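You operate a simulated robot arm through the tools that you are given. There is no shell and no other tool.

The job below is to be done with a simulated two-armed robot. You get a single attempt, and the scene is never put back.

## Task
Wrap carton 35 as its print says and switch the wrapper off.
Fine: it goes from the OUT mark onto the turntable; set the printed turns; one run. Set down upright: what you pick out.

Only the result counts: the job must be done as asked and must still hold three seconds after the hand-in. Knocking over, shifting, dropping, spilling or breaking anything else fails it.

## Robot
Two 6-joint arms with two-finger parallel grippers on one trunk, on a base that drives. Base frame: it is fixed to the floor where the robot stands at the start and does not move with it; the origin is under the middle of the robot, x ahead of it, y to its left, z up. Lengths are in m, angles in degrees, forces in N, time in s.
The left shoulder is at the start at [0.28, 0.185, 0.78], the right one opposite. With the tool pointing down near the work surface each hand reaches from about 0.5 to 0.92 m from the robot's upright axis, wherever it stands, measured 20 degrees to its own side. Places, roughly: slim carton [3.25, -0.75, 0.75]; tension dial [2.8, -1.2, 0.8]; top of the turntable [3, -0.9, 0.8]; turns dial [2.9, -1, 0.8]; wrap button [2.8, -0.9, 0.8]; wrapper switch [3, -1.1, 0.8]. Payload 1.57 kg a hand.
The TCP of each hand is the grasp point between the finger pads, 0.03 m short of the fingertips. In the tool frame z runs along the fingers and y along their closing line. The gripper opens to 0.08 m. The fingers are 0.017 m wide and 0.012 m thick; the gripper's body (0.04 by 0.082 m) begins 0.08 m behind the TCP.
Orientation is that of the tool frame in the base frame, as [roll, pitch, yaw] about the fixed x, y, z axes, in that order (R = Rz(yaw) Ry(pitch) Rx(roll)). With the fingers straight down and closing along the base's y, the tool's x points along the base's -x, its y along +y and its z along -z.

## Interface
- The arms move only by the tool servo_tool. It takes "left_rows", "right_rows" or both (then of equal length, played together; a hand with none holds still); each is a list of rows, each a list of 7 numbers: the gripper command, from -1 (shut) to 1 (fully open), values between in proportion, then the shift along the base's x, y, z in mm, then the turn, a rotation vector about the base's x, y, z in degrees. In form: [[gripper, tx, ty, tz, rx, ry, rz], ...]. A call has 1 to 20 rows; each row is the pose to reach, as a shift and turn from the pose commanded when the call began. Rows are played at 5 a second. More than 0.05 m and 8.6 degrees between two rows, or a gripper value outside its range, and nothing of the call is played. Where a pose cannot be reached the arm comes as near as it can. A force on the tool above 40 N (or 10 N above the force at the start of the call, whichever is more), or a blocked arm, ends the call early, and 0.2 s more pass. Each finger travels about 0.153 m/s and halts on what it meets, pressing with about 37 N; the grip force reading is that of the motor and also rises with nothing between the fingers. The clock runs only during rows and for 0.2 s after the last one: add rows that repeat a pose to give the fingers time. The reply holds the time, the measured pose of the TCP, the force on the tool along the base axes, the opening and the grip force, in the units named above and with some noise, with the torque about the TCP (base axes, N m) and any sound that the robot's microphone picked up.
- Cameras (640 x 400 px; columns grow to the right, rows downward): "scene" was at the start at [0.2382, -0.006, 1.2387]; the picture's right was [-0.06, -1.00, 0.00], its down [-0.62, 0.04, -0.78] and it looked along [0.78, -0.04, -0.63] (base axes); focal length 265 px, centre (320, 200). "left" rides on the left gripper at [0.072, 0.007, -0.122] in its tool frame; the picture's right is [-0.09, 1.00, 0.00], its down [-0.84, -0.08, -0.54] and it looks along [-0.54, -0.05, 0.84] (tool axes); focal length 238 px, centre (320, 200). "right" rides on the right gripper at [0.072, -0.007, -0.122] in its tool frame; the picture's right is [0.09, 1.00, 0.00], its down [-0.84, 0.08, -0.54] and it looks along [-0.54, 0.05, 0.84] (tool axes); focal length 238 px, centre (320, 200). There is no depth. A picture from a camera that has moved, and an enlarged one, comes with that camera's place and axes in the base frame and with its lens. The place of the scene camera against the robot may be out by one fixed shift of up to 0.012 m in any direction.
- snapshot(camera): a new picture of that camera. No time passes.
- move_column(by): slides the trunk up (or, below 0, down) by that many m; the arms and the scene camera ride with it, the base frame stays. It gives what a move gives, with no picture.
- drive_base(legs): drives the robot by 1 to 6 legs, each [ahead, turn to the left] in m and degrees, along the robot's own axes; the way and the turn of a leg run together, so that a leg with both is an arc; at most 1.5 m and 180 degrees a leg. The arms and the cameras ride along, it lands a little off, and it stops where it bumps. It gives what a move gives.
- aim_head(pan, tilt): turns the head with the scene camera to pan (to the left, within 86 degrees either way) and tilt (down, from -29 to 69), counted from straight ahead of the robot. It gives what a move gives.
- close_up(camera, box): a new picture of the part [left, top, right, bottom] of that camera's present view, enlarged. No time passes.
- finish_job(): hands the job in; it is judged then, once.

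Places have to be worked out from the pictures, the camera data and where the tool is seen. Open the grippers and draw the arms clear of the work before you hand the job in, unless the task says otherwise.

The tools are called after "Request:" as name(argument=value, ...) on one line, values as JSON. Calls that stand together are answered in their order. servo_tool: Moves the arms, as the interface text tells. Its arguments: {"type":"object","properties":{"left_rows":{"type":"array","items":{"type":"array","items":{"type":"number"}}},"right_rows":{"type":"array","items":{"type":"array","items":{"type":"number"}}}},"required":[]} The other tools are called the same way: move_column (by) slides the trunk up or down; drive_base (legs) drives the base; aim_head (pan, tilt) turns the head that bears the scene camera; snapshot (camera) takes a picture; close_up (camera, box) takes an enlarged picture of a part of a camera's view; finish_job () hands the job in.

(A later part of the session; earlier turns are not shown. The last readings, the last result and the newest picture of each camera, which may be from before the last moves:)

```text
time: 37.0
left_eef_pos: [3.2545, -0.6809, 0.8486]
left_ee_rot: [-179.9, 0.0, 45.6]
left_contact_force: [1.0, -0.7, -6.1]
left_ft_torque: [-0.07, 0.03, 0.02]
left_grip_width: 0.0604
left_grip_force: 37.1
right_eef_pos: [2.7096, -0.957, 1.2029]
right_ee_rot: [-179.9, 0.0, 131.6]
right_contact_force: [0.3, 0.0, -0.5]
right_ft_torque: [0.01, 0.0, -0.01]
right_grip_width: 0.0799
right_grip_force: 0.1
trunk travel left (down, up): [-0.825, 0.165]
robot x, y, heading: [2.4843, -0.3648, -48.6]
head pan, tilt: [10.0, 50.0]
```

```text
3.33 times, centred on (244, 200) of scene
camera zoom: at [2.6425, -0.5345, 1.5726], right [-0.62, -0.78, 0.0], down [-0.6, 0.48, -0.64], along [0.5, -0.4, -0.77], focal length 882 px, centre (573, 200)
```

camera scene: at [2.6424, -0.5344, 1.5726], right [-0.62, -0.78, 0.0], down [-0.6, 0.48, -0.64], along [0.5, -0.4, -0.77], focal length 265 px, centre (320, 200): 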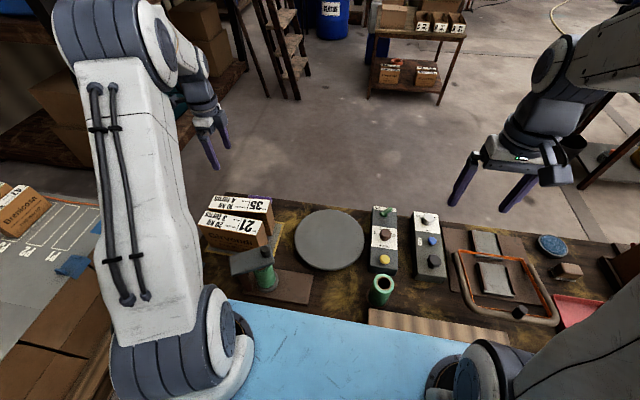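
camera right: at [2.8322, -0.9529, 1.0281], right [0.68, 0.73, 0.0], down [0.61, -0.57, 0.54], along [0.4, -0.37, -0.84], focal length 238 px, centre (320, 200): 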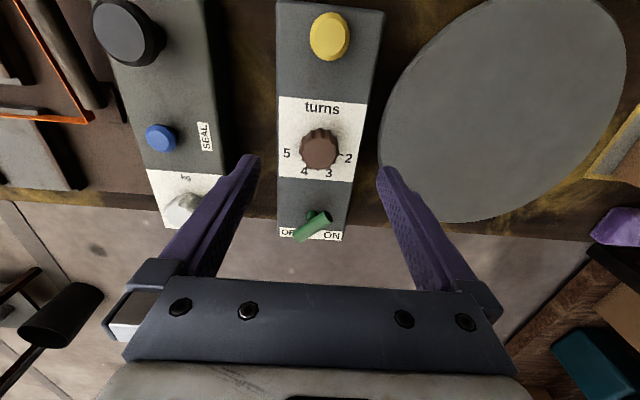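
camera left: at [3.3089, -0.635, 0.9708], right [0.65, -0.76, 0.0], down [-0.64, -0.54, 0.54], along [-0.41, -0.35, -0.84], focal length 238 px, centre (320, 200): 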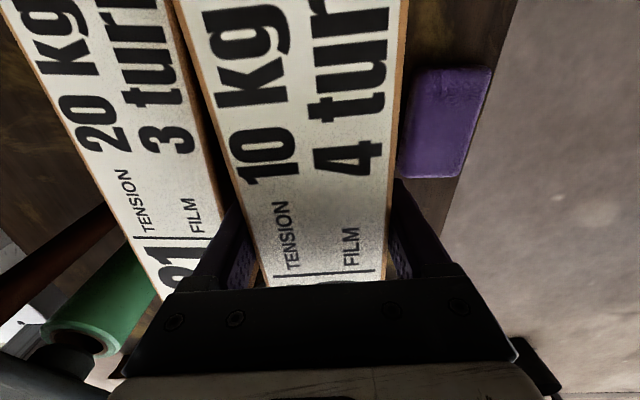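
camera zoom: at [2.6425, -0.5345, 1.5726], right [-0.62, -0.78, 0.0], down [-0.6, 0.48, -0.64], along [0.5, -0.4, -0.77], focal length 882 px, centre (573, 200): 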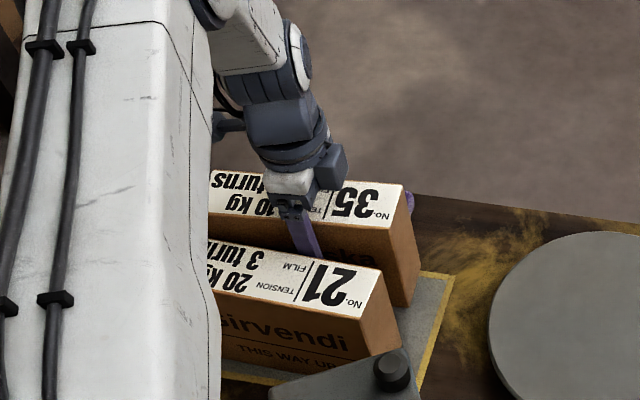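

Carton 35 hangs level, weighing about 0.57 kg. I lift it further and carry it over to the turntable, whose centre I judge near (3.018, -0.862).

Request:
servo_tool(left_rows=[[-1, 0, 0, 20, 0, 0, 0], [-1, 0, 0, 45, 0, 0, 0], [-1, 0, 0, 70, 0, 0, 0], [-1, 0, 0, 90, 0, 0, 0], [-1, -12, -9, 92, 0, 0, 0], [-1, -37, -29, 92, 0, 0, 0], [-1, -67, -52, 92, 0, 0, 0], [-1, -97, -75, 92, 0, 0, 0], [-1, -127, -98, 92, 0, 0, 0], [-1, -157, -121, 92, 0, 0, 0], [-1, -187, -145, 92, 0, 0, 0], [-1, -214, -166, 92, 0, 0, 0], [-1, -234, -181, 92, 0, 0, 0], [-1, -246, -191, 92, 0, 0, 0], [-1, -246, -191, 92, 0, 0, 0]])

Request:
snapshot(camera="scene")

Request:
snapshot(camera="right")

Request:
snapshot(camera="left")

```text
time: 40.2
left_eef_pos: [3.0078, -0.8725, 0.9391]
left_ee_rot: [-180.0, 0.0, 45.5]
left_contact_force: [-0.2, -0.4, -5.9]
left_ft_torque: [-0.07, 0.05, 0.04]
left_grip_width: 0.0598
left_grip_force: 37.0
right_eef_pos: [2.7085, -0.9576, 1.2043]
right_ee_rot: [179.9, -0.1, 131.5]
right_contact_force: [-0.4, -0.2, -0.4]
right_ft_torque: [-0.01, 0.01, 0.01]
right_grip_width: 0.0802
right_grip_force: 0.0
trunk travel left (down, up): [-0.825, 0.165]
robot x, y, heading: [2.4842, -0.3623, -48.5]
head pan, tilt: [10.0, 50.0]
```

```text
taken
camera scene: at [2.6424, -0.5348, 1.5725], right [-0.62, -0.78, 0.0], down [-0.6, 0.48, -0.64], along [0.5, -0.4, -0.77], focal length 265 px, centre (320, 200)
```

scene: 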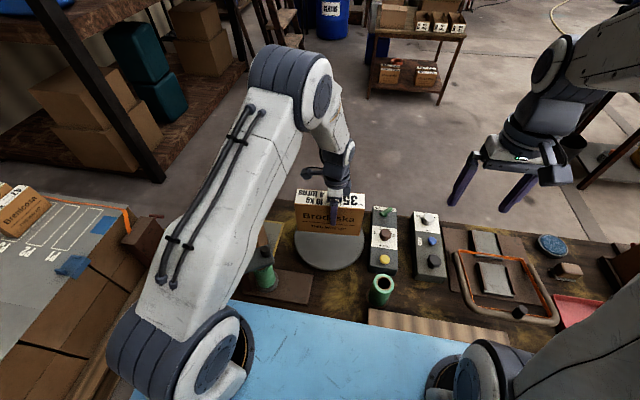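

```text
taken
camera right: at [2.6574, -0.9071, 1.3282], right [0.68, 0.73, 0.0], down [0.61, -0.57, 0.54], along [0.4, -0.37, -0.84], focal length 238 px, centre (320, 200)
```

right: 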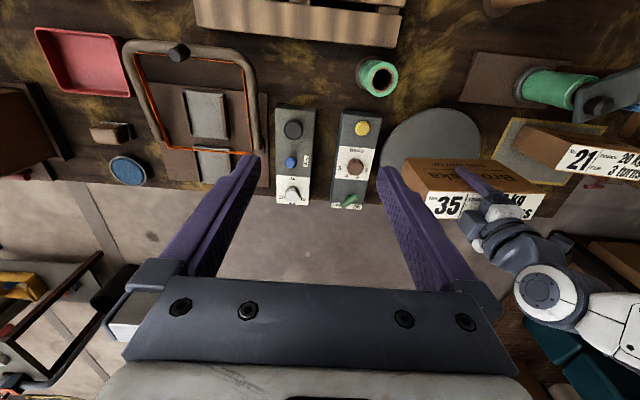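

```text
taken
camera left: at [3.0628, -0.8261, 1.0622], right [0.65, -0.76, 0.0], down [-0.64, -0.54, 0.54], along [-0.41, -0.35, -0.84], focal length 238 px, centre (320, 200)
```

left: 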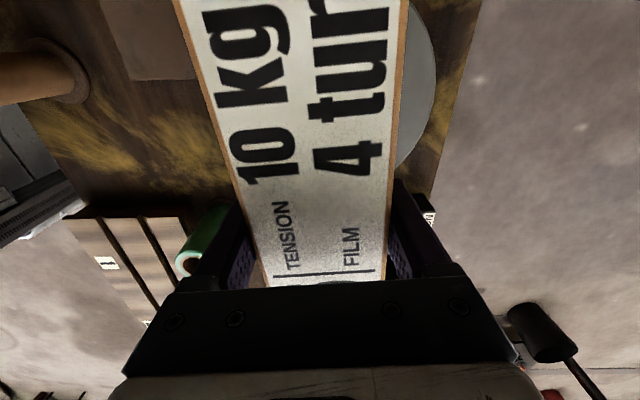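

The carton hangs over the turntable; I enlarge the scene view to check how it lies over the disc.

Request:
close_up(camera="scene", box=[270, 170, 400, 280])

Request:
close_up(camera="right", box=[320, 80, 560, 240])

```text
3.64 times, centred on (335, 225) of scene
camera zoom: at [2.6424, -0.5348, 1.5725], right [-0.62, -0.78, 0.0], down [-0.6, 0.48, -0.64], along [0.5, -0.4, -0.77], focal length 962 px, centre (266, 109)
```

zoom: 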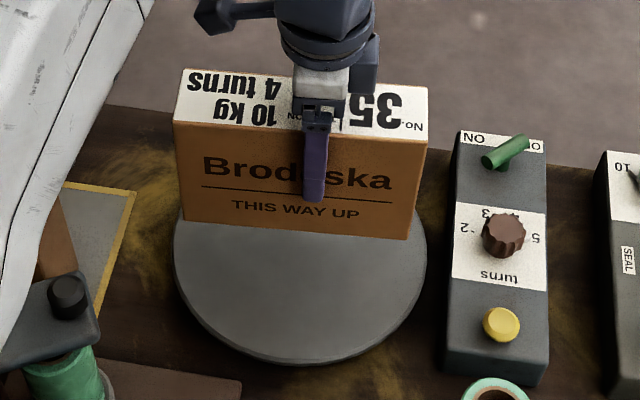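

```text
2.50 times, centred on (440, 160) of right
camera zoom: at [2.6574, -0.9071, 1.3282], right [0.68, 0.73, 0.0], down [0.61, -0.57, 0.54], along [0.4, -0.37, -0.84], focal length 596 px, centre (20, 300)
```

zoom: 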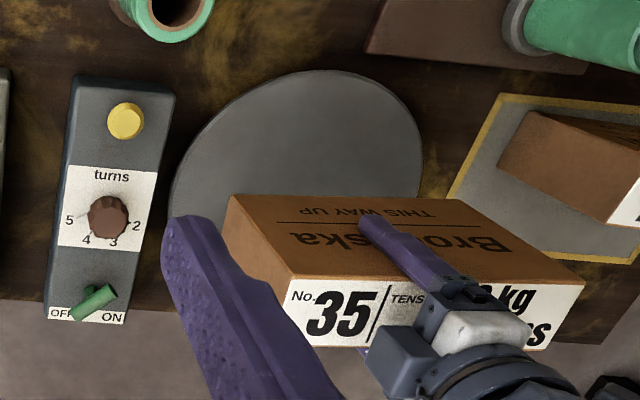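

Over the disc the carton centre is about 9 mm short in depth, so I correct by (+7, -6) mm and lower to about 1 cm above the expected contact.

Request:
servo_tool(left_rows=[[-1, 4, -3, -12, 0, 0, 0], [-1, 7, -6, -28, 0, 0, 0], [-1, 7, -6, -44, 0, 0, 0], [-1, 7, -6, -56, 0, 0, 0], [-1, 7, -6, -62, 0, 0, 0], [-1, 7, -6, -62, 0, 0, 0]])

Request:
close_up(camera="scene", box=[270, 170, 400, 280])

Request:
close_up(camera="right", box=[320, 80, 560, 240])

```text
time: 41.6
left_eef_pos: [3.0145, -0.8784, 0.8783]
left_ee_rot: [180.0, 0.0, 45.6]
left_contact_force: [0.7, 0.8, -6.5]
left_ft_torque: [-0.06, 0.08, -0.02]
left_grip_width: 0.0597
left_grip_force: 37.3
right_eef_pos: [2.71, -0.957, 1.2041]
right_ee_rot: [-179.9, 0.0, 131.6]
right_contact_force: [-0.5, 0.6, -0.1]
right_ft_torque: [-0.01, -0.03, -0.02]
right_grip_width: 0.0798
right_grip_force: 0.0
trunk travel left (down, up): [-0.825, 0.165]
robot x, y, heading: [2.4847, -0.3668, -48.7]
head pan, tilt: [10.0, 50.0]
```

```text
3.64 times, centred on (335, 225) of scene
camera zoom: at [2.6425, -0.5348, 1.5725], right [-0.62, -0.78, 0.0], down [-0.6, 0.48, -0.64], along [0.5, -0.4, -0.77], focal length 962 px, centre (266, 109)
```

zoom: 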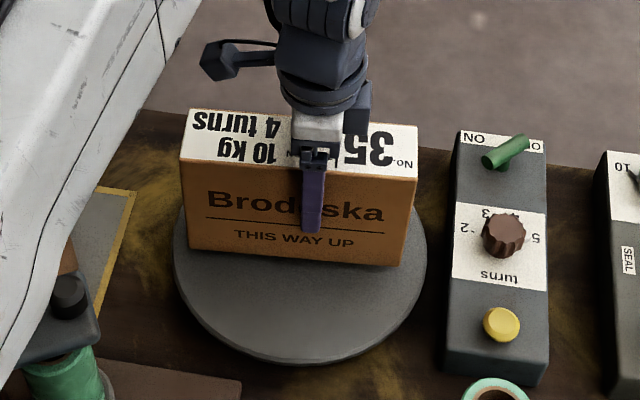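

```text
2.50 times, centred on (440, 160) of right
camera zoom: at [2.6575, -0.907, 1.3282], right [0.68, 0.73, 0.0], down [0.61, -0.57, 0.54], along [0.4, -0.37, -0.84], focal length 596 px, centre (20, 300)
```

zoom: 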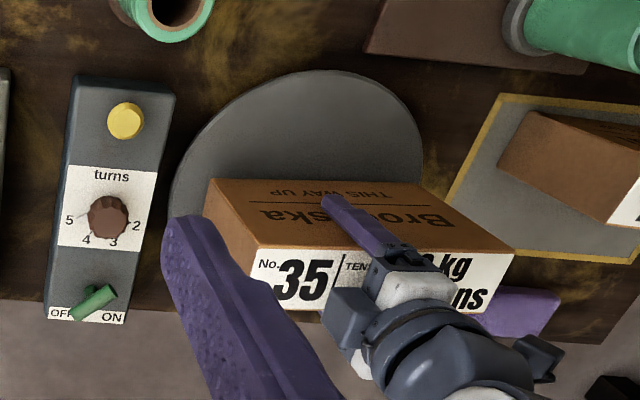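

In the same view the disc centre and the carton centre now agree within a few mm. I lower in small steps toward contact and read the force.

Request:
servo_tool(left_rows=[[-1, 0, 0, -4, 0, 0, 0], [-1, 0, 0, -8, 0, 0, 0], [-1, 0, 0, -10, 0, 0, 0], [-1, 0, 0, -12, 0, 0, 0]])

Request:
close_up(camera="scene", box=[270, 170, 400, 280])

```text
time: 42.6
left_eef_pos: [3.0149, -0.8794, 0.8657]
left_ee_rot: [-180.0, 0.0, 45.6]
left_contact_force: [0.3, -0.3, -5.8]
left_ft_torque: [-0.08, 0.05, -0.01]
left_grip_width: 0.0601
left_grip_force: 36.7
right_eef_pos: [2.7094, -0.9568, 1.2034]
right_ee_rot: [-180.0, 0.0, 131.7]
right_contact_force: [-0.2, -1.3, -0.1]
right_ft_torque: [-0.03, -0.01, -0.01]
right_grip_width: 0.0801
right_grip_force: 0.1
trunk travel left (down, up): [-0.825, 0.165]
robot x, y, heading: [2.4815, -0.3658, -48.2]
head pan, tilt: [10.0, 50.0]
```

```text
3.64 times, centred on (335, 225) of scene
camera zoom: at [2.6425, -0.5347, 1.5726], right [-0.62, -0.78, 0.0], down [-0.6, 0.48, -0.64], along [0.5, -0.4, -0.77], focal length 962 px, centre (266, 109)
```

zoom: 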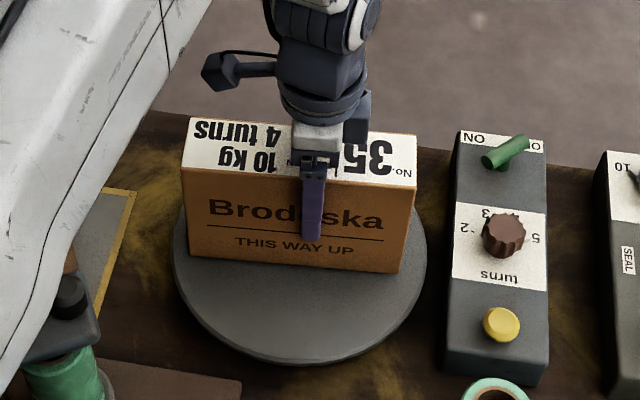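

No contact yet (still -5.8 N). I go on in 1.5 mm steps.

Request:
servo_tool(left_rows=[[-1, 0, 0, -1.5, 0, 0, 0], [-1, 0, 0, -3, 0, 0, 0], [-1, 0, 0, -4.5, 0, 0, 0]])

```text
time: 43.4
left_eef_pos: [3.0157, -0.8793, 0.8615]
left_ee_rot: [180.0, 0.0, 45.7]
left_contact_force: [-0.8, 0.2, -5.6]
left_ft_torque: [-0.08, 0.07, 0.01]
left_grip_width: 0.0598
left_grip_force: 36.6
right_eef_pos: [2.7093, -0.9555, 1.2048]
right_ee_rot: [180.0, -0.1, 131.7]
right_contact_force: [0.5, 0.1, 0.2]
right_ft_torque: [-0.02, 0.02, 0.02]
right_grip_width: 0.0797
right_grip_force: 0.0
trunk travel left (down, up): [-0.825, 0.165]
robot x, y, heading: [2.4836, -0.3629, -48.6]
head pan, tilt: [10.0, 50.0]
```

Still hanging at TCP z 0.8615; I keep stepping down.

Request:
servo_tool(left_rows=[[-1, 0, 0, -1.5, 0, 0, 0], [-1, 0, 0, -3, 0, 0, 0], [-1, 0, 0, -4.5, 0, 0, 0]])

```text
time: 44.2
left_eef_pos: [3.0148, -0.8781, 0.8581]
left_ee_rot: [179.9, 0.0, 45.6]
left_contact_force: [-1.5, 5.2, 21.8]
left_ft_torque: [1.32, 0.3, 0.0]
left_grip_width: 0.0598
left_grip_force: 36.4
right_eef_pos: [2.7089, -0.9556, 1.2062]
right_ee_rot: [180.0, 0.0, 131.7]
right_contact_force: [0.0, -0.2, -0.3]
right_ft_torque: [0.01, 0.05, -0.02]
right_grip_width: 0.0801
right_grip_force: 0.0
trunk travel left (down, up): [-0.825, 0.165]
robot x, y, heading: [2.4798, -0.3659, -48.3]
head pan, tilt: [10.0, 50.0]
```

Contact at TCP z≈0.858 (21.8 N up). I ease up 2 mm to unload before letting go.

Request:
servo_tool(left_rows=[[-1, 0, 0, 1, 0, 0, 0], [-1, 0, 0, 1.5, 0, 0, 0]])

Request:
close_up(camera="scene", box=[270, 170, 400, 280])

```text
time: 44.8
left_eef_pos: [3.015, -0.8794, 0.8594]
left_ee_rot: [179.7, 0.0, 45.6]
left_contact_force: [0.3, 2.7, 22.2]
left_ft_torque: [1.35, 0.12, -0.04]
left_grip_width: 0.0598
left_grip_force: 36.9
right_eef_pos: [2.7091, -0.9559, 1.2049]
right_ee_rot: [-179.9, 0.0, 131.6]
right_contact_force: [0.7, 0.5, 0.3]
right_ft_torque: [0.02, -0.01, 0.01]
right_grip_width: 0.08
right_grip_force: 0.1
trunk travel left (down, up): [-0.825, 0.165]
robot x, y, heading: [2.4841, -0.3634, -48.4]
head pan, tilt: [10.0, 50.0]
```

```text
3.64 times, centred on (335, 225) of scene
camera zoom: at [2.6415, -0.5338, 1.5729], right [-0.62, -0.78, 0.0], down [-0.6, 0.48, -0.64], along [0.5, -0.4, -0.77], focal length 962 px, centre (266, 109)
```

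zoom: 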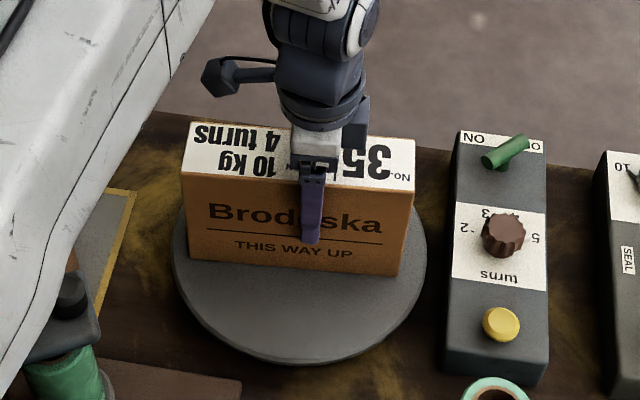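

The force is still 22 N, so something is still loaded; I raise a little more and read again.

Request:
servo_tool(left_rows=[[-1, 0, 0, 1, 0, 0, 0], [-1, 0, 0, 2, 0, 0, 0], [-1, 0, 0, 2, 0, 0, 0]])

```text
time: 45.6
left_eef_pos: [3.0152, -0.8781, 0.86]
left_ee_rot: [-179.9, 0.0, 45.7]
left_contact_force: [0.7, -1.1, 1.5]
left_ft_torque: [-1.07, 0.25, 0.2]
left_grip_width: 0.0598
left_grip_force: 37.3
right_eef_pos: [2.7108, -0.957, 1.2045]
right_ee_rot: [-180.0, 0.0, 131.6]
right_contact_force: [0.0, 1.1, -0.5]
right_ft_torque: [0.01, 0.02, -0.02]
right_grip_width: 0.0798
right_grip_force: 0.0
trunk travel left (down, up): [-0.825, 0.165]
robot x, y, heading: [2.484, -0.3663, -48.6]
head pan, tilt: [10.0, 50.0]
```

The load is nearly off (1.5 N). I open the gripper gently to 70 mm, then full, holding the position.

Request:
servo_tool(left_rows=[[0.6, 0, 0, 0, 0, 0, 0], [0.75, 0, 0, 0, 0, 0, 0], [0.75, 0, 0, 0, 0, 0, 0], [1, 0, 0, 0, 0, 0, 0], [1, 0, 0, 0, 0, 0, 0]])

Request:
snapshot(camera="left")

Request:
close_up(camera="scene", box=[270, 170, 400, 280])

```text
time: 46.8
left_eef_pos: [3.0145, -0.8781, 0.8591]
left_ee_rot: [179.9, 0.0, 45.6]
left_contact_force: [-0.3, -0.1, 0.2]
left_ft_torque: [0.0, 0.03, -0.01]
left_grip_width: 0.08
left_grip_force: 0.1
right_eef_pos: [2.71, -0.9576, 1.2049]
right_ee_rot: [180.0, -0.1, 131.6]
right_contact_force: [0.0, 0.8, -0.2]
right_ft_torque: [-0.01, 0.02, 0.0]
right_grip_width: 0.0799
right_grip_force: 0.1
trunk travel left (down, up): [-0.825, 0.165]
robot x, y, heading: [2.4825, -0.362, -48.5]
head pan, tilt: [10.0, 50.0]
```

```text
taken
camera left: at [3.0699, -0.8316, 0.9831], right [0.65, -0.76, 0.0], down [-0.64, -0.54, 0.54], along [-0.41, -0.35, -0.84], focal length 238 px, centre (320, 200)
```

left: 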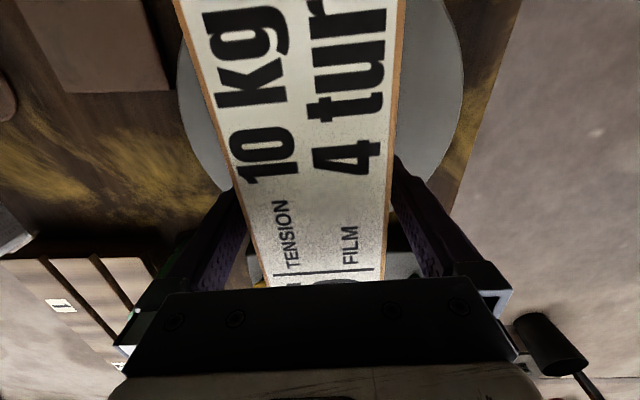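

```text
3.64 times, centred on (335, 225) of scene
camera zoom: at [2.6423, -0.5345, 1.5726], right [-0.62, -0.78, 0.0], down [-0.6, 0.48, -0.64], along [0.5, -0.4, -0.77], focal length 962 px, centre (266, 109)
```

zoom: 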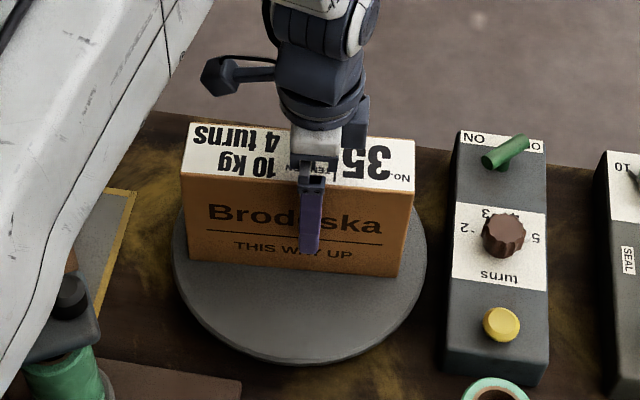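

The carton stands upright on the disc and the hand is free (no force). I raise the left hand straight up and withdraw it to the robot's left.

Request:
servo_tool(left_rows=[[1, 0, 0, 25, 0, 0, 0], [1, 0, 0, 60, 0, 0, 0], [1, 0, 0, 100, 0, 0, 0], [1, 0, 0, 140, 0, 0, 0], [1, 0, 0, 180, 0, 0, 0], [1, 0, 0, 220, 0, 0, 0], [1, 10, 20, 250, 0, 0, 0], [1, 20, 50, 280, 0, 0, 0], [1, 30, 85, 305, 0, 0, 0], [1, 40, 120, 330, 0, 0, 0], [1, 50, 155, 350, 0, 0, 0], [1, 60, 190, 370, 0, 0, 0], [1, 70, 225, 390, 0, 0, 0], [1, 80, 255, 400, 0, 0, 0]])

Request:
snapshot(camera="scene")

Request:
snapshot(camera="left")

Request:
close_up(camera="right", box=[320, 80, 560, 240])

```text
time: 49.8
left_eef_pos: [3.0951, -0.6237, 1.2619]
left_ee_rot: [-180.0, 0.0, 45.7]
left_contact_force: [-0.2, -0.3, 0.2]
left_ft_torque: [0.0, 0.0, 0.0]
left_grip_width: 0.0799
left_grip_force: 0.1
right_eef_pos: [2.7109, -0.956, 1.2055]
right_ee_rot: [-179.9, -0.1, 131.7]
right_contact_force: [0.3, 0.4, 0.5]
right_ft_torque: [0.01, 0.02, -0.01]
right_grip_width: 0.08
right_grip_force: 0.0
trunk travel left (down, up): [-0.825, 0.165]
robot x, y, heading: [2.4836, -0.3663, -48.6]
head pan, tilt: [10.0, 50.0]
```

```text
taken
camera scene: at [2.6422, -0.5345, 1.5726], right [-0.62, -0.78, 0.0], down [-0.6, 0.48, -0.64], along [0.5, -0.4, -0.77], focal length 265 px, centre (320, 200)
```

scene: 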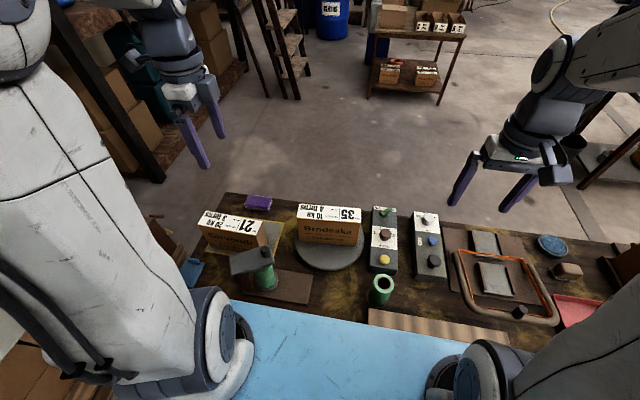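

```text
taken
camera left: at [3.1495, -0.5773, 1.384], right [0.65, -0.76, 0.0], down [-0.64, -0.54, 0.54], along [-0.41, -0.35, -0.84], focal length 238 px, centre (320, 200)
```

left: 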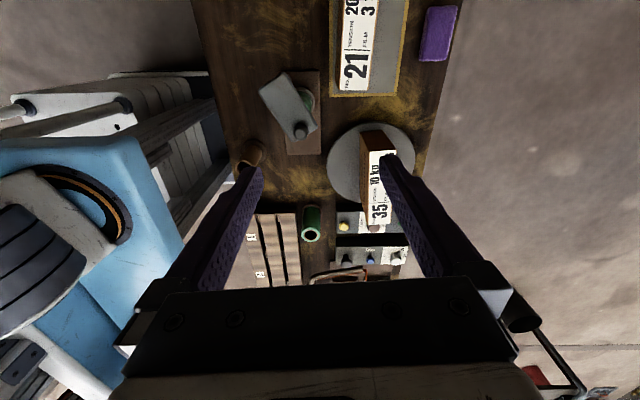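

```text
2.50 times, centred on (440, 160) of right
camera zoom: at [2.6573, -0.9068, 1.3283], right [0.68, 0.73, 0.0], down [0.61, -0.57, 0.54], along [0.4, -0.37, -0.84], focal length 596 px, centre (20, 300)
```

zoom: 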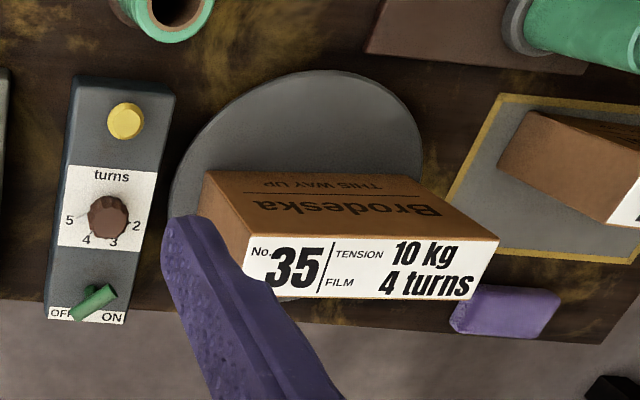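

Carton 35 stands well on the disc, labels upright. Now the right hand goes to hover over the turns dial at about (2.892, -1.010), tips 2 cm above it, to centre precisely.

Request:
servo_tool(right_rows=[[1, 20, -6, -15, 0, 0, 0], [1, 45, -13, -40, 0, 0, 0], [1, 70, -20, -75, 0, 0, 0], [1, 95, -28, -110, 0, 0, 0], [1, 120, -36, -145, 0, 0, 0], [1, 145, -43, -182, 0, 0, 0], [1, 165, -49, -220, 0, 0, 0], [1, 175, -52, -258, 0, 0, 0], [1, 181, -54, -295, 0, 0, 0], [1, 181, -54, -320, 0, 0, 0], [1, 181, -54, -330, 0, 0, 0]])

Request:
snapshot(camera="right")

Request:
close_up(camera="right", box=[240, 120, 400, 220])

Request:
close_up(camera="scene", box=[340, 150, 430, 250])

```text
time: 52.2
left_eef_pos: [3.0945, -0.6251, 1.2609]
left_ee_rot: [-179.9, 0.0, 45.6]
left_contact_force: [0.8, -0.7, -0.3]
left_ft_torque: [0.0, -0.02, 0.0]
left_grip_width: 0.0801
left_grip_force: 0.1
right_eef_pos: [2.8909, -1.0122, 0.8745]
right_ee_rot: [-179.9, -0.1, 131.5]
right_contact_force: [0.1, -0.5, -0.5]
right_ft_torque: [0.01, -0.01, 0.0]
right_grip_width: 0.08
right_grip_force: 0.1
trunk travel left (down, up): [-0.825, 0.165]
robot x, y, heading: [2.4844, -0.3627, -48.6]
head pan, tilt: [10.0, 50.0]
```

```text
taken
camera right: at [2.8379, -0.961, 0.9982], right [0.68, 0.73, 0.0], down [0.61, -0.57, 0.54], along [0.4, -0.37, -0.84], focal length 238 px, centre (320, 200)
```

right: 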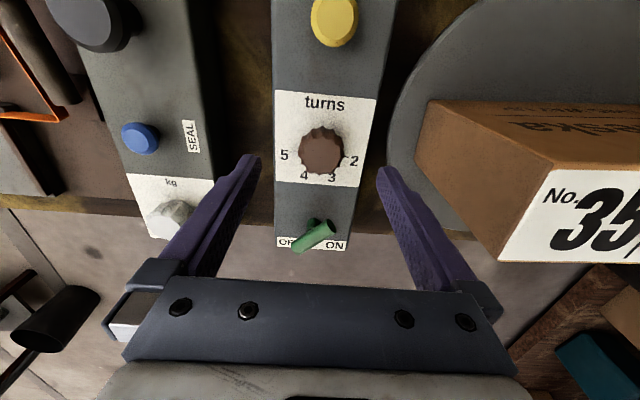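

```text
4.00 times, centred on (320, 170) of right
camera zoom: at [2.8379, -0.961, 0.9982], right [0.68, 0.73, 0.0], down [0.61, -0.57, 0.54], along [0.4, -0.37, -0.84], focal length 953 px, centre (320, 320)
```

zoom: 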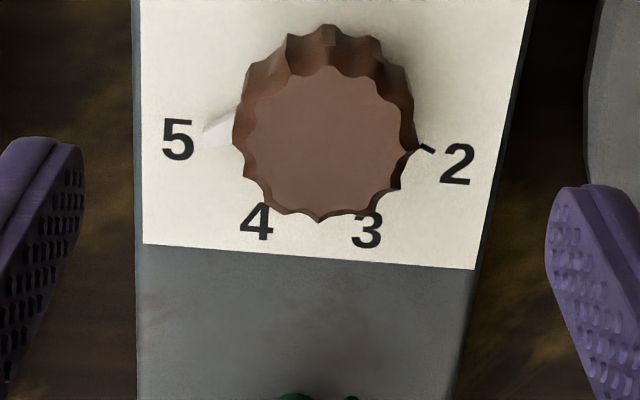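

```text
4.00 times, centred on (385, 200) of scene
camera zoom: at [2.6423, -0.5345, 1.5726], right [-0.62, -0.78, 0.0], down [-0.6, 0.48, -0.64], along [0.5, -0.4, -0.77], focal length 1059 px, centre (60, 200)
```

zoom: 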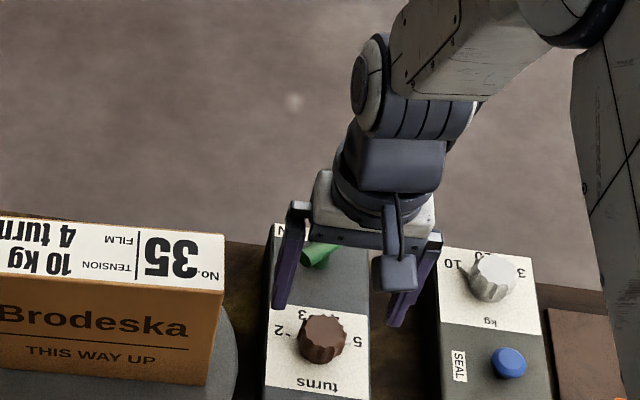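

Dial centre I judge at (2.8935, -1.0114), top z≈0.816, box top ≈0.79, diameter ≈34 mm; the hand is within 3 mm. I shift (+2.6, +0.8) mm and lower to TCP z≈0.832.

Request:
servo_tool(right_rows=[[1, 1.5, 0.5, -10, 0, 0, 0], [1, 2.6, 0.8, -20, 0, 0, 0], [1, 2.6, 0.8, -30, 0, 0, 0], [1, 2.6, 0.8, -37, 0, 0, 0], [1, 2.6, 0.8, -42.5, 0, 0, 0], [1, 2.6, 0.8, -42.5, 0, 0, 0]])

Request:
snapshot(camera="right")

Request:
close_up(camera="scene", box=[340, 150, 430, 250])

```text
time: 53.6
left_eef_pos: [3.0954, -0.6245, 1.2609]
left_ee_rot: [180.0, -0.1, 45.6]
left_contact_force: [0.0, 0.4, -0.9]
left_ft_torque: [-0.01, 0.02, 0.0]
left_grip_width: 0.0799
left_grip_force: 0.0
right_eef_pos: [2.8934, -1.0111, 0.8308]
right_ee_rot: [180.0, 0.0, 131.7]
right_contact_force: [0.0, -0.7, -0.2]
right_ft_torque: [0.0, -0.02, -0.01]
right_grip_width: 0.0801
right_grip_force: 0.1
trunk travel left (down, up): [-0.825, 0.165]
robot x, y, heading: [2.4833, -0.3666, -48.4]
head pan, tilt: [10.0, 50.0]
```

```text
taken
camera right: at [2.8409, -0.9598, 0.9559], right [0.68, 0.73, 0.0], down [0.61, -0.57, 0.54], along [0.4, -0.37, -0.84], focal length 238 px, centre (320, 200)
```

right: 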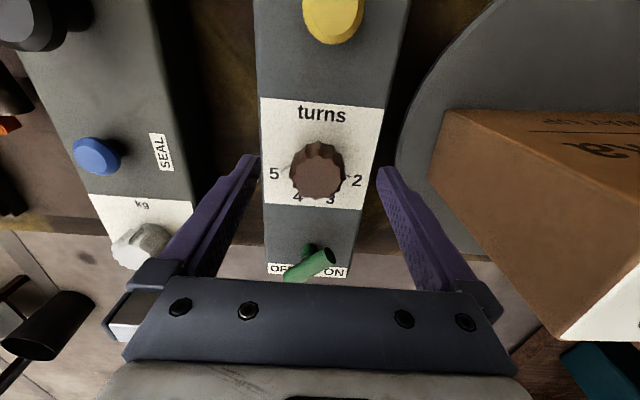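

```text
4.00 times, centred on (385, 200) of scene
camera zoom: at [2.6423, -0.5345, 1.5726], right [-0.62, -0.78, 0.0], down [-0.6, 0.48, -0.64], along [0.5, -0.4, -0.77], focal length 1059 px, centre (60, 200)
```

zoom: 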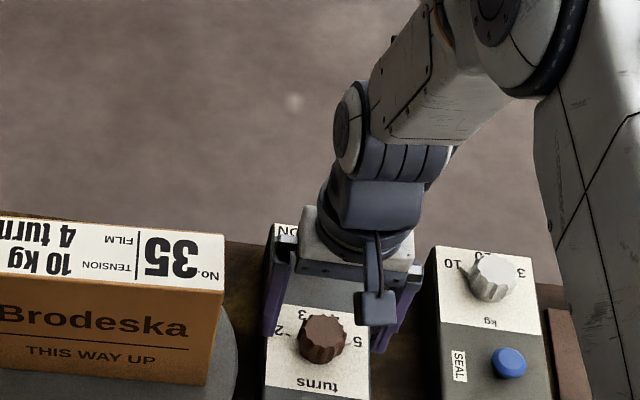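

The dial sits centrally between the open fingers and nothing touches. I close on it and hold.

Request:
servo_tool(right_rows=[[0.2, 0, 0, 0, 0, 0, 0], [-1, 0, 0, 0, 0, 0, 0], [-1, 0, 0, 0, 0, 0, 0], [-1, 0, 0, 0, 0, 0, 0]])

Request:
close_up(camera="right", box=[240, 120, 400, 220])

```text
time: 54.6
left_eef_pos: [3.0945, -0.6254, 1.2614]
left_ee_rot: [180.0, 0.1, 45.6]
left_contact_force: [0.6, 0.1, -0.9]
left_ft_torque: [-0.04, 0.01, -0.01]
left_grip_width: 0.08
left_grip_force: 0.1
right_eef_pos: [2.8921, -1.01, 0.8323]
right_ee_rot: [-180.0, 0.0, 131.5]
right_contact_force: [-8.4, -9.7, -0.7]
right_ft_torque: [-0.21, 0.18, -0.04]
right_grip_width: 0.0377
right_grip_force: 44.2
trunk travel left (down, up): [-0.825, 0.165]
robot x, y, heading: [2.4834, -0.3652, -48.5]
head pan, tilt: [10.0, 50.0]
```

```text
4.00 times, centred on (320, 170) of right
camera zoom: at [2.84, -0.9606, 0.9559], right [0.68, 0.73, 0.0], down [0.61, -0.58, 0.54], along [0.4, -0.37, -0.84], focal length 953 px, centre (320, 320)
```

zoom: 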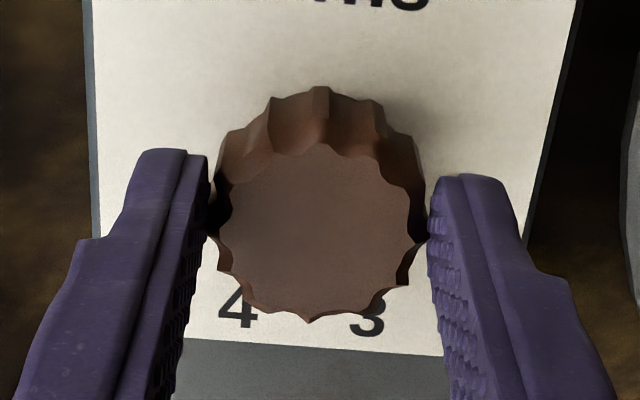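

Gripped at 38 mm, with about 13 N sideways, so the hand is ~1 mm off; I correct that and turn +45° about the vertical (5 to 4).

Request:
servo_tool(right_rows=[[-1, -0.8, -0.7, 0, 0, 0, 0], [-1, -0.8, -0.7, 0, 0, 0, 7.5], [-1, -0.8, -0.7, 0, 0, 0, 15], [-1, -0.8, -0.7, 0, 0, 0, 22.5], [-1, -0.8, -0.7, 0, 0, 0, 30], [-1, -0.8, -0.7, 0, 0, 0, 37.5], [-1, -0.8, -0.7, 0, 0, 0, 45], [-1, -0.8, -0.7, 0, 0, 0, 45]])

Request:
close_up(camera="right", box=[240, 120, 400, 220])

Request:
close_up(camera="scene", box=[360, 195, 410, 255])

```text
time: 56.4
left_eef_pos: [3.0938, -0.6253, 1.2602]
left_ee_rot: [-180.0, -0.1, 45.6]
left_contact_force: [0.4, 0.5, -0.3]
left_ft_torque: [0.0, -0.03, -0.02]
left_grip_width: 0.0801
left_grip_force: 0.0
right_eef_pos: [2.8912, -1.0139, 0.8323]
right_ee_rot: [-179.9, 0.1, 176.5]
right_contact_force: [-17.3, -25.1, 3.3]
right_ft_torque: [-0.61, 0.93, -0.12]
right_grip_width: 0.0374
right_grip_force: 43.6
trunk travel left (down, up): [-0.825, 0.165]
robot x, y, heading: [2.4819, -0.3658, -48.5]
head pan, tilt: [10.0, 50.0]
```

```text
4.00 times, centred on (320, 170) of right
camera zoom: at [2.8189, -1.0148, 0.9557], right [-0.03, 1.0, 0.0], down [0.84, 0.03, 0.54], along [0.54, 0.02, -0.84], focal length 953 px, centre (320, 320)
```

zoom: 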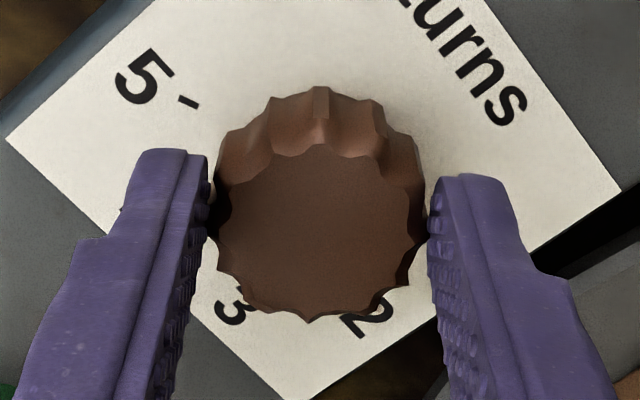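

```text
6.67 times, centred on (385, 225) of scene
camera zoom: at [2.6412, -0.5358, 1.5726], right [-0.62, -0.78, 0.0], down [-0.6, 0.48, -0.64], along [0.5, -0.4, -0.77], focal length 1764 px, centre (-113, 33)
```

zoom: 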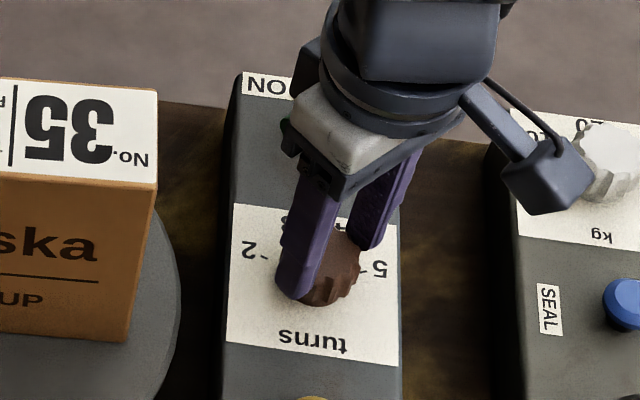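

The tick at 5 is now bare, so the dial turned; there is ~30 N sideways load. I relieve it by a small shift with the force, then open.

Request:
servo_tool(right_rows=[[-1, -0.7, -1, 0, 0, 0, 0], [-1, -1.4, -2, 0, 0, 0, 0], [-1, -1.4, -2, 0, 0, 0, 0]])

```text
time: 57.2
left_eef_pos: [3.0938, -0.6242, 1.2598]
left_ee_rot: [-180.0, 0.0, 45.6]
left_contact_force: [-0.5, 0.3, 0.3]
left_ft_torque: [-0.01, -0.02, -0.01]
left_grip_width: 0.08
left_grip_force: 0.0
right_eef_pos: [2.8914, -1.014, 0.8323]
right_ee_rot: [-180.0, 0.1, 176.7]
right_contact_force: [-9.8, -13.6, 5.4]
right_ft_torque: [-0.57, -0.55, -0.07]
right_grip_width: 0.0377
right_grip_force: 43.7
trunk travel left (down, up): [-0.825, 0.165]
robot x, y, heading: [2.4849, -0.3661, -48.4]
head pan, tilt: [10.0, 50.0]
```

The sideways load has halved; a bit more in the same sense, then I open the fingers and rise 4 cm.

Request:
servo_tool(right_rows=[[-1, -0.8, -1.2, 0, 0, 0, 0], [-1, -1.2, -1.8, 0, 0, 0, 0], [0.2, -1.2, -1.8, 0, 0, 0, 0], [0.6, -1.2, -1.8, 0, 0, 0, 0], [1, -1.2, -1.8, 0, 0, 0, 0], [1, -1.2, -1.8, 15, 0, 0, 0], [1, -1.2, -1.8, 30, 0, 0, 0], [1, -1.2, -1.8, 45, 0, 0, 0]])

Request:
snapshot(camera="right")

Request:
close_up(camera="right", box=[240, 90, 400, 210])

Request:
close_up(camera="scene", box=[360, 195, 410, 255])

```text
time: 59.0
left_eef_pos: [3.0941, -0.6254, 1.2602]
left_ee_rot: [180.0, 0.0, 45.5]
left_contact_force: [-0.3, -0.7, 0.5]
left_ft_torque: [-0.03, 0.02, -0.02]
left_grip_width: 0.0799
left_grip_force: 0.0
right_eef_pos: [2.8892, -1.0152, 0.8772]
right_ee_rot: [-180.0, 0.1, 176.6]
right_contact_force: [-0.4, -0.2, 0.3]
right_ft_torque: [-0.01, 0.01, -0.01]
right_grip_width: 0.0799
right_grip_force: 0.1
trunk travel left (down, up): [-0.825, 0.165]
robot x, y, heading: [2.4834, -0.3684, -48.3]
head pan, tilt: [10.0, 50.0]
```

```text
taken
camera right: at [2.8172, -1.0171, 1.0014], right [-0.03, 1.0, 0.0], down [0.84, 0.03, 0.54], along [0.54, 0.02, -0.84], focal length 238 px, centre (320, 200)
```

right: 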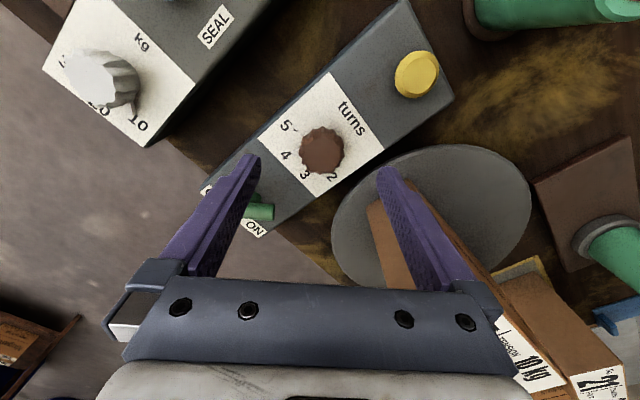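

```text
3.33 times, centred on (320, 150) of right
camera zoom: at [2.8172, -1.0171, 1.0014], right [-0.03, 1.0, 0.0], down [0.84, 0.03, 0.54], along [0.54, 0.02, -0.84], focal length 794 px, centre (320, 367)
```

zoom: 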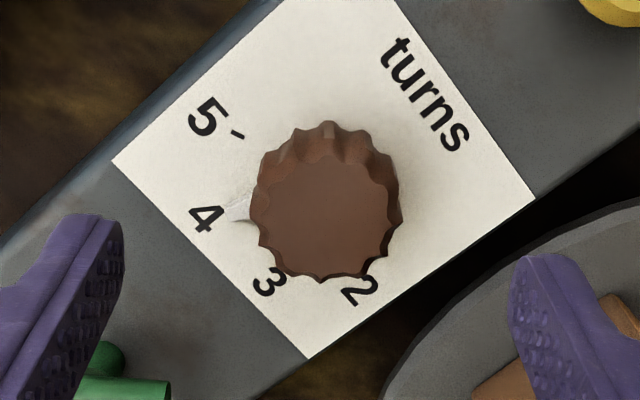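

```text
6.67 times, centred on (385, 225) of scene
camera zoom: at [2.642, -0.5347, 1.5726], right [-0.62, -0.78, 0.0], down [-0.6, 0.48, -0.64], along [0.5, -0.4, -0.77], focal length 1764 px, centre (-113, 33)
```

zoom: 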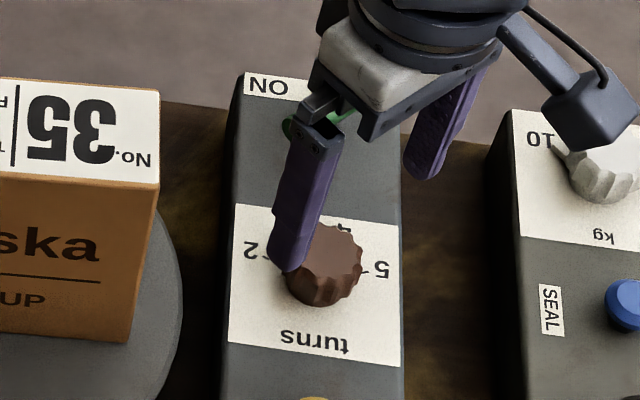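

The white pointer now stands exactly at 4. Next is the green switch bar: I raise the hand, turn it to yaw 90° (fingers closing across the bar) and go above it at about (2.951, -1.075).

Request:
servo_tool(right_rows=[[1, 0, 0, 15, 0, 0, 0], [1, 5, -4, 30, 0, 0, -7.9], [1, 11, -10, 45, 0, 0, -15.8], [1, 17, -16, 50, 0, 0, -23.7], [1, 23, -22, 50, 0, 0, -31.6], [1, 29, -28, 50, 0, 0, -39.5], [1, 35, -34, 50, 0, 0, -47.4], [1, 41, -40, 50, 0, 0, -55.3], [1, 47, -46, 50, 0, 0, -63.2], [1, 53, -52, 48, 0, 0, -71.1], [1, 58, -57, 42, 0, 0, -79], [1, 62, -60, 33, 0, 0, -86.6], [1, 62, -60, 23, 0, 0, -86.6]])

Request:
snapshot(camera="right")

Request:
close_up(camera="right", box=[240, 110, 400, 230])

Request:
close_up(camera="scene", box=[340, 150, 430, 250])

```text
time: 61.8
left_eef_pos: [3.0938, -0.6248, 1.2615]
left_ee_rot: [180.0, 0.0, 45.5]
left_contact_force: [0.6, 0.5, 0.0]
left_ft_torque: [0.0, -0.02, 0.0]
left_grip_width: 0.0799
left_grip_force: 0.0
right_eef_pos: [2.9526, -1.0754, 0.9003]
right_ee_rot: [-179.9, 0.0, 90.0]
right_contact_force: [0.0, 0.3, -0.4]
right_ft_torque: [-0.02, 0.0, -0.01]
right_grip_width: 0.0802
right_grip_force: 0.0
trunk travel left (down, up): [-0.825, 0.165]
robot x, y, heading: [2.4839, -0.3677, -48.5]
head pan, tilt: [10.0, 50.0]
```

```text
taken
camera right: at [2.9452, -1.0021, 1.0239], right [1.0, 0.09, 0.0], down [0.08, -0.84, 0.54], along [0.05, -0.54, -0.84], focal length 238 px, centre (320, 200)
```

right: 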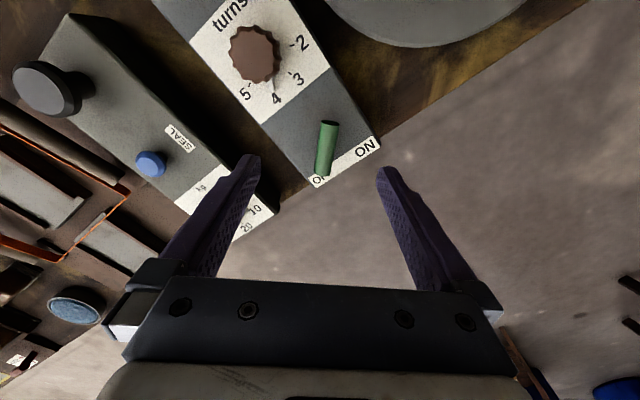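

```text
3.33 times, centred on (320, 170) of right
camera zoom: at [2.9452, -1.0021, 1.0239], right [1.0, 0.09, 0.0], down [0.08, -0.84, 0.54], along [0.05, -0.54, -0.84], focal length 794 px, centre (320, 300)
```

zoom: 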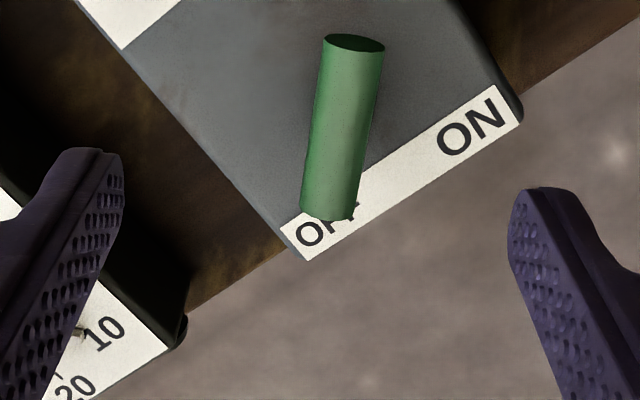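

```text
4.00 times, centred on (385, 200) of scene
camera zoom: at [2.6421, -0.5347, 1.5726], right [-0.62, -0.78, 0.0], down [-0.6, 0.48, -0.64], along [0.5, -0.4, -0.77], focal length 1059 px, centre (60, 200)
```

zoom: 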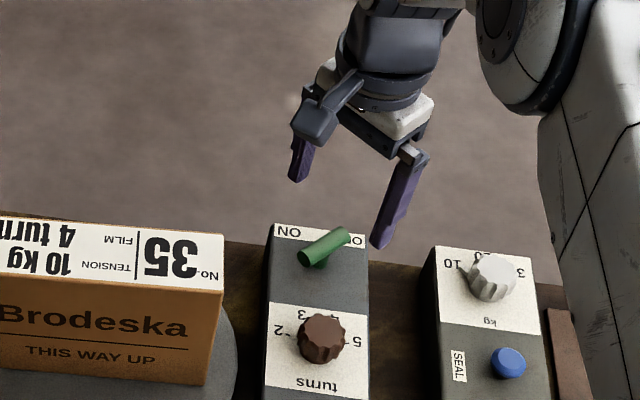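

The T-bar, about 50 mm long and 18 mm thick, has its middle at (2.959, -1.0845) with axis z≈0.805 over a box top of ≈0.788, and lies at -92° (deep end on OFF). I shift over its middle and lower to TCP z≈0.825.

Request:
servo_tool(right_rows=[[1, 3, -4, -15, 0, 0, -1], [1, 6.4, -9.1, -30, 0, 0, -2], [1, 6.4, -9.1, -45, 0, 0, -2], [1, 6.4, -9.1, -58, 0, 0, -2], [1, 6.4, -9.1, -68, 0, 0, -2], [1, 6.4, -9.1, -75, 0, 0, -2], [1, 6.4, -9.1, -75, 0, 0, -2]])

Request:
snapshot(camera="right")

Request:
close_up(camera="right", box=[240, 110, 400, 230])

Request:
close_up(camera="scene", box=[340, 150, 430, 250])

```text
time: 63.4
left_eef_pos: [3.0949, -0.6237, 1.261]
left_ee_rot: [-180.0, 0.0, 45.7]
left_contact_force: [-0.1, -0.8, -0.5]
left_ft_torque: [-0.01, 0.03, 0.04]
left_grip_width: 0.08
left_grip_force: 0.1
right_eef_pos: [2.9589, -1.084, 0.8255]
right_ee_rot: [-179.9, 0.0, 88.0]
right_contact_force: [0.5, -0.7, -0.2]
right_ft_torque: [0.01, -0.05, 0.0]
right_grip_width: 0.0801
right_grip_force: 0.1
trunk travel left (down, up): [-0.825, 0.165]
robot x, y, heading: [2.4829, -0.3684, -48.6]
head pan, tilt: [10.0, 50.0]
```

```text
taken
camera right: at [2.9541, -1.0109, 0.9489], right [1.0, 0.06, 0.0], down [0.05, -0.84, 0.54], along [0.03, -0.54, -0.84], focal length 238 px, centre (320, 200)
```

right: 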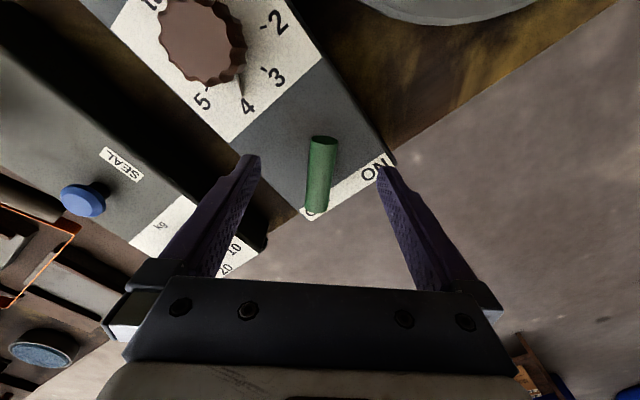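

```text
3.33 times, centred on (320, 170) of right
camera zoom: at [2.9541, -1.0109, 0.9489], right [1.0, 0.06, 0.0], down [0.05, -0.84, 0.54], along [0.03, -0.54, -0.84], focal length 794 px, centre (320, 300)
```

zoom: 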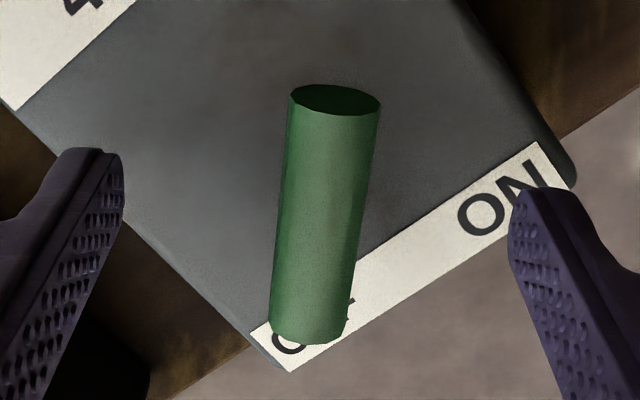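

```text
4.00 times, centred on (385, 200) of scene
camera zoom: at [2.6421, -0.5347, 1.5726], right [-0.62, -0.78, 0.0], down [-0.6, 0.48, -0.64], along [0.5, -0.4, -0.77], focal length 1059 px, centre (60, 200)
```

zoom: 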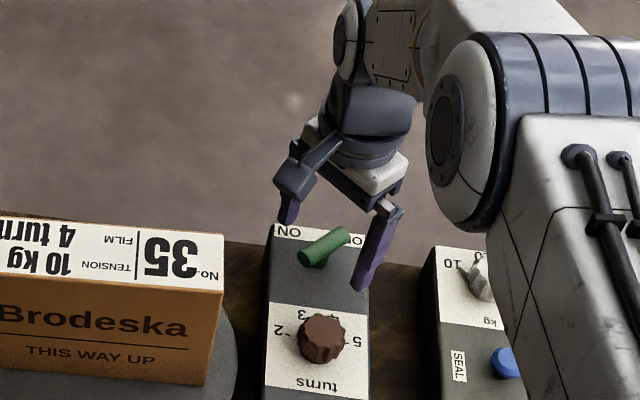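

The bar's middle checks out at (2.9584, -1.0844), right under the hand. I close on it.

Request:
servo_tool(right_rows=[[0.2, 0, 0, 0, 0, 0, 0], [-0.3, 0, 0, 0, 0, 0, 0], [-1, 0, 0, 0, 0, 0, 0], [-1, 0, 0, 0, 0, 0, 0]])

Request:
close_up(camera="right", box=[240, 110, 400, 230])

```text
time: 64.4
left_eef_pos: [3.0953, -0.6241, 1.2602]
left_ee_rot: [179.9, 0.0, 45.6]
left_contact_force: [-0.2, -0.2, -0.5]
left_ft_torque: [-0.02, 0.02, -0.01]
left_grip_width: 0.0799
left_grip_force: 0.1
right_eef_pos: [2.9586, -1.0834, 0.8251]
right_ee_rot: [180.0, 0.0, 88.0]
right_contact_force: [0.9, 0.0, -1.3]
right_ft_torque: [-0.22, -0.02, -0.01]
right_grip_width: 0.0168
right_grip_force: 31.9
trunk travel left (down, up): [-0.825, 0.165]
robot x, y, heading: [2.4822, -0.3653, -48.5]
head pan, tilt: [10.0, 50.0]
```

```text
3.33 times, centred on (320, 170) of right
camera zoom: at [2.9542, -1.0109, 0.9489], right [1.0, 0.06, 0.0], down [0.05, -0.84, 0.54], along [0.03, -0.54, -0.84], focal length 794 px, centre (320, 300)
```

zoom: 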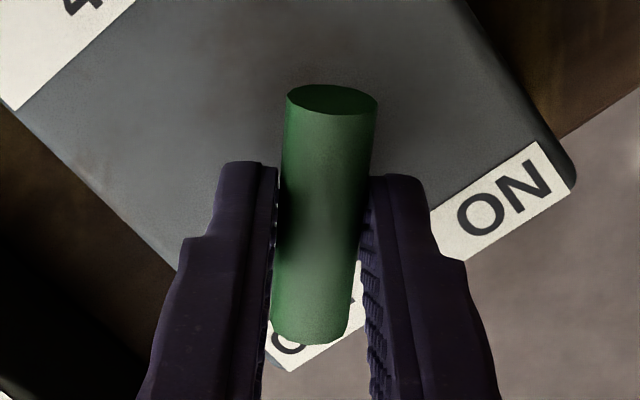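

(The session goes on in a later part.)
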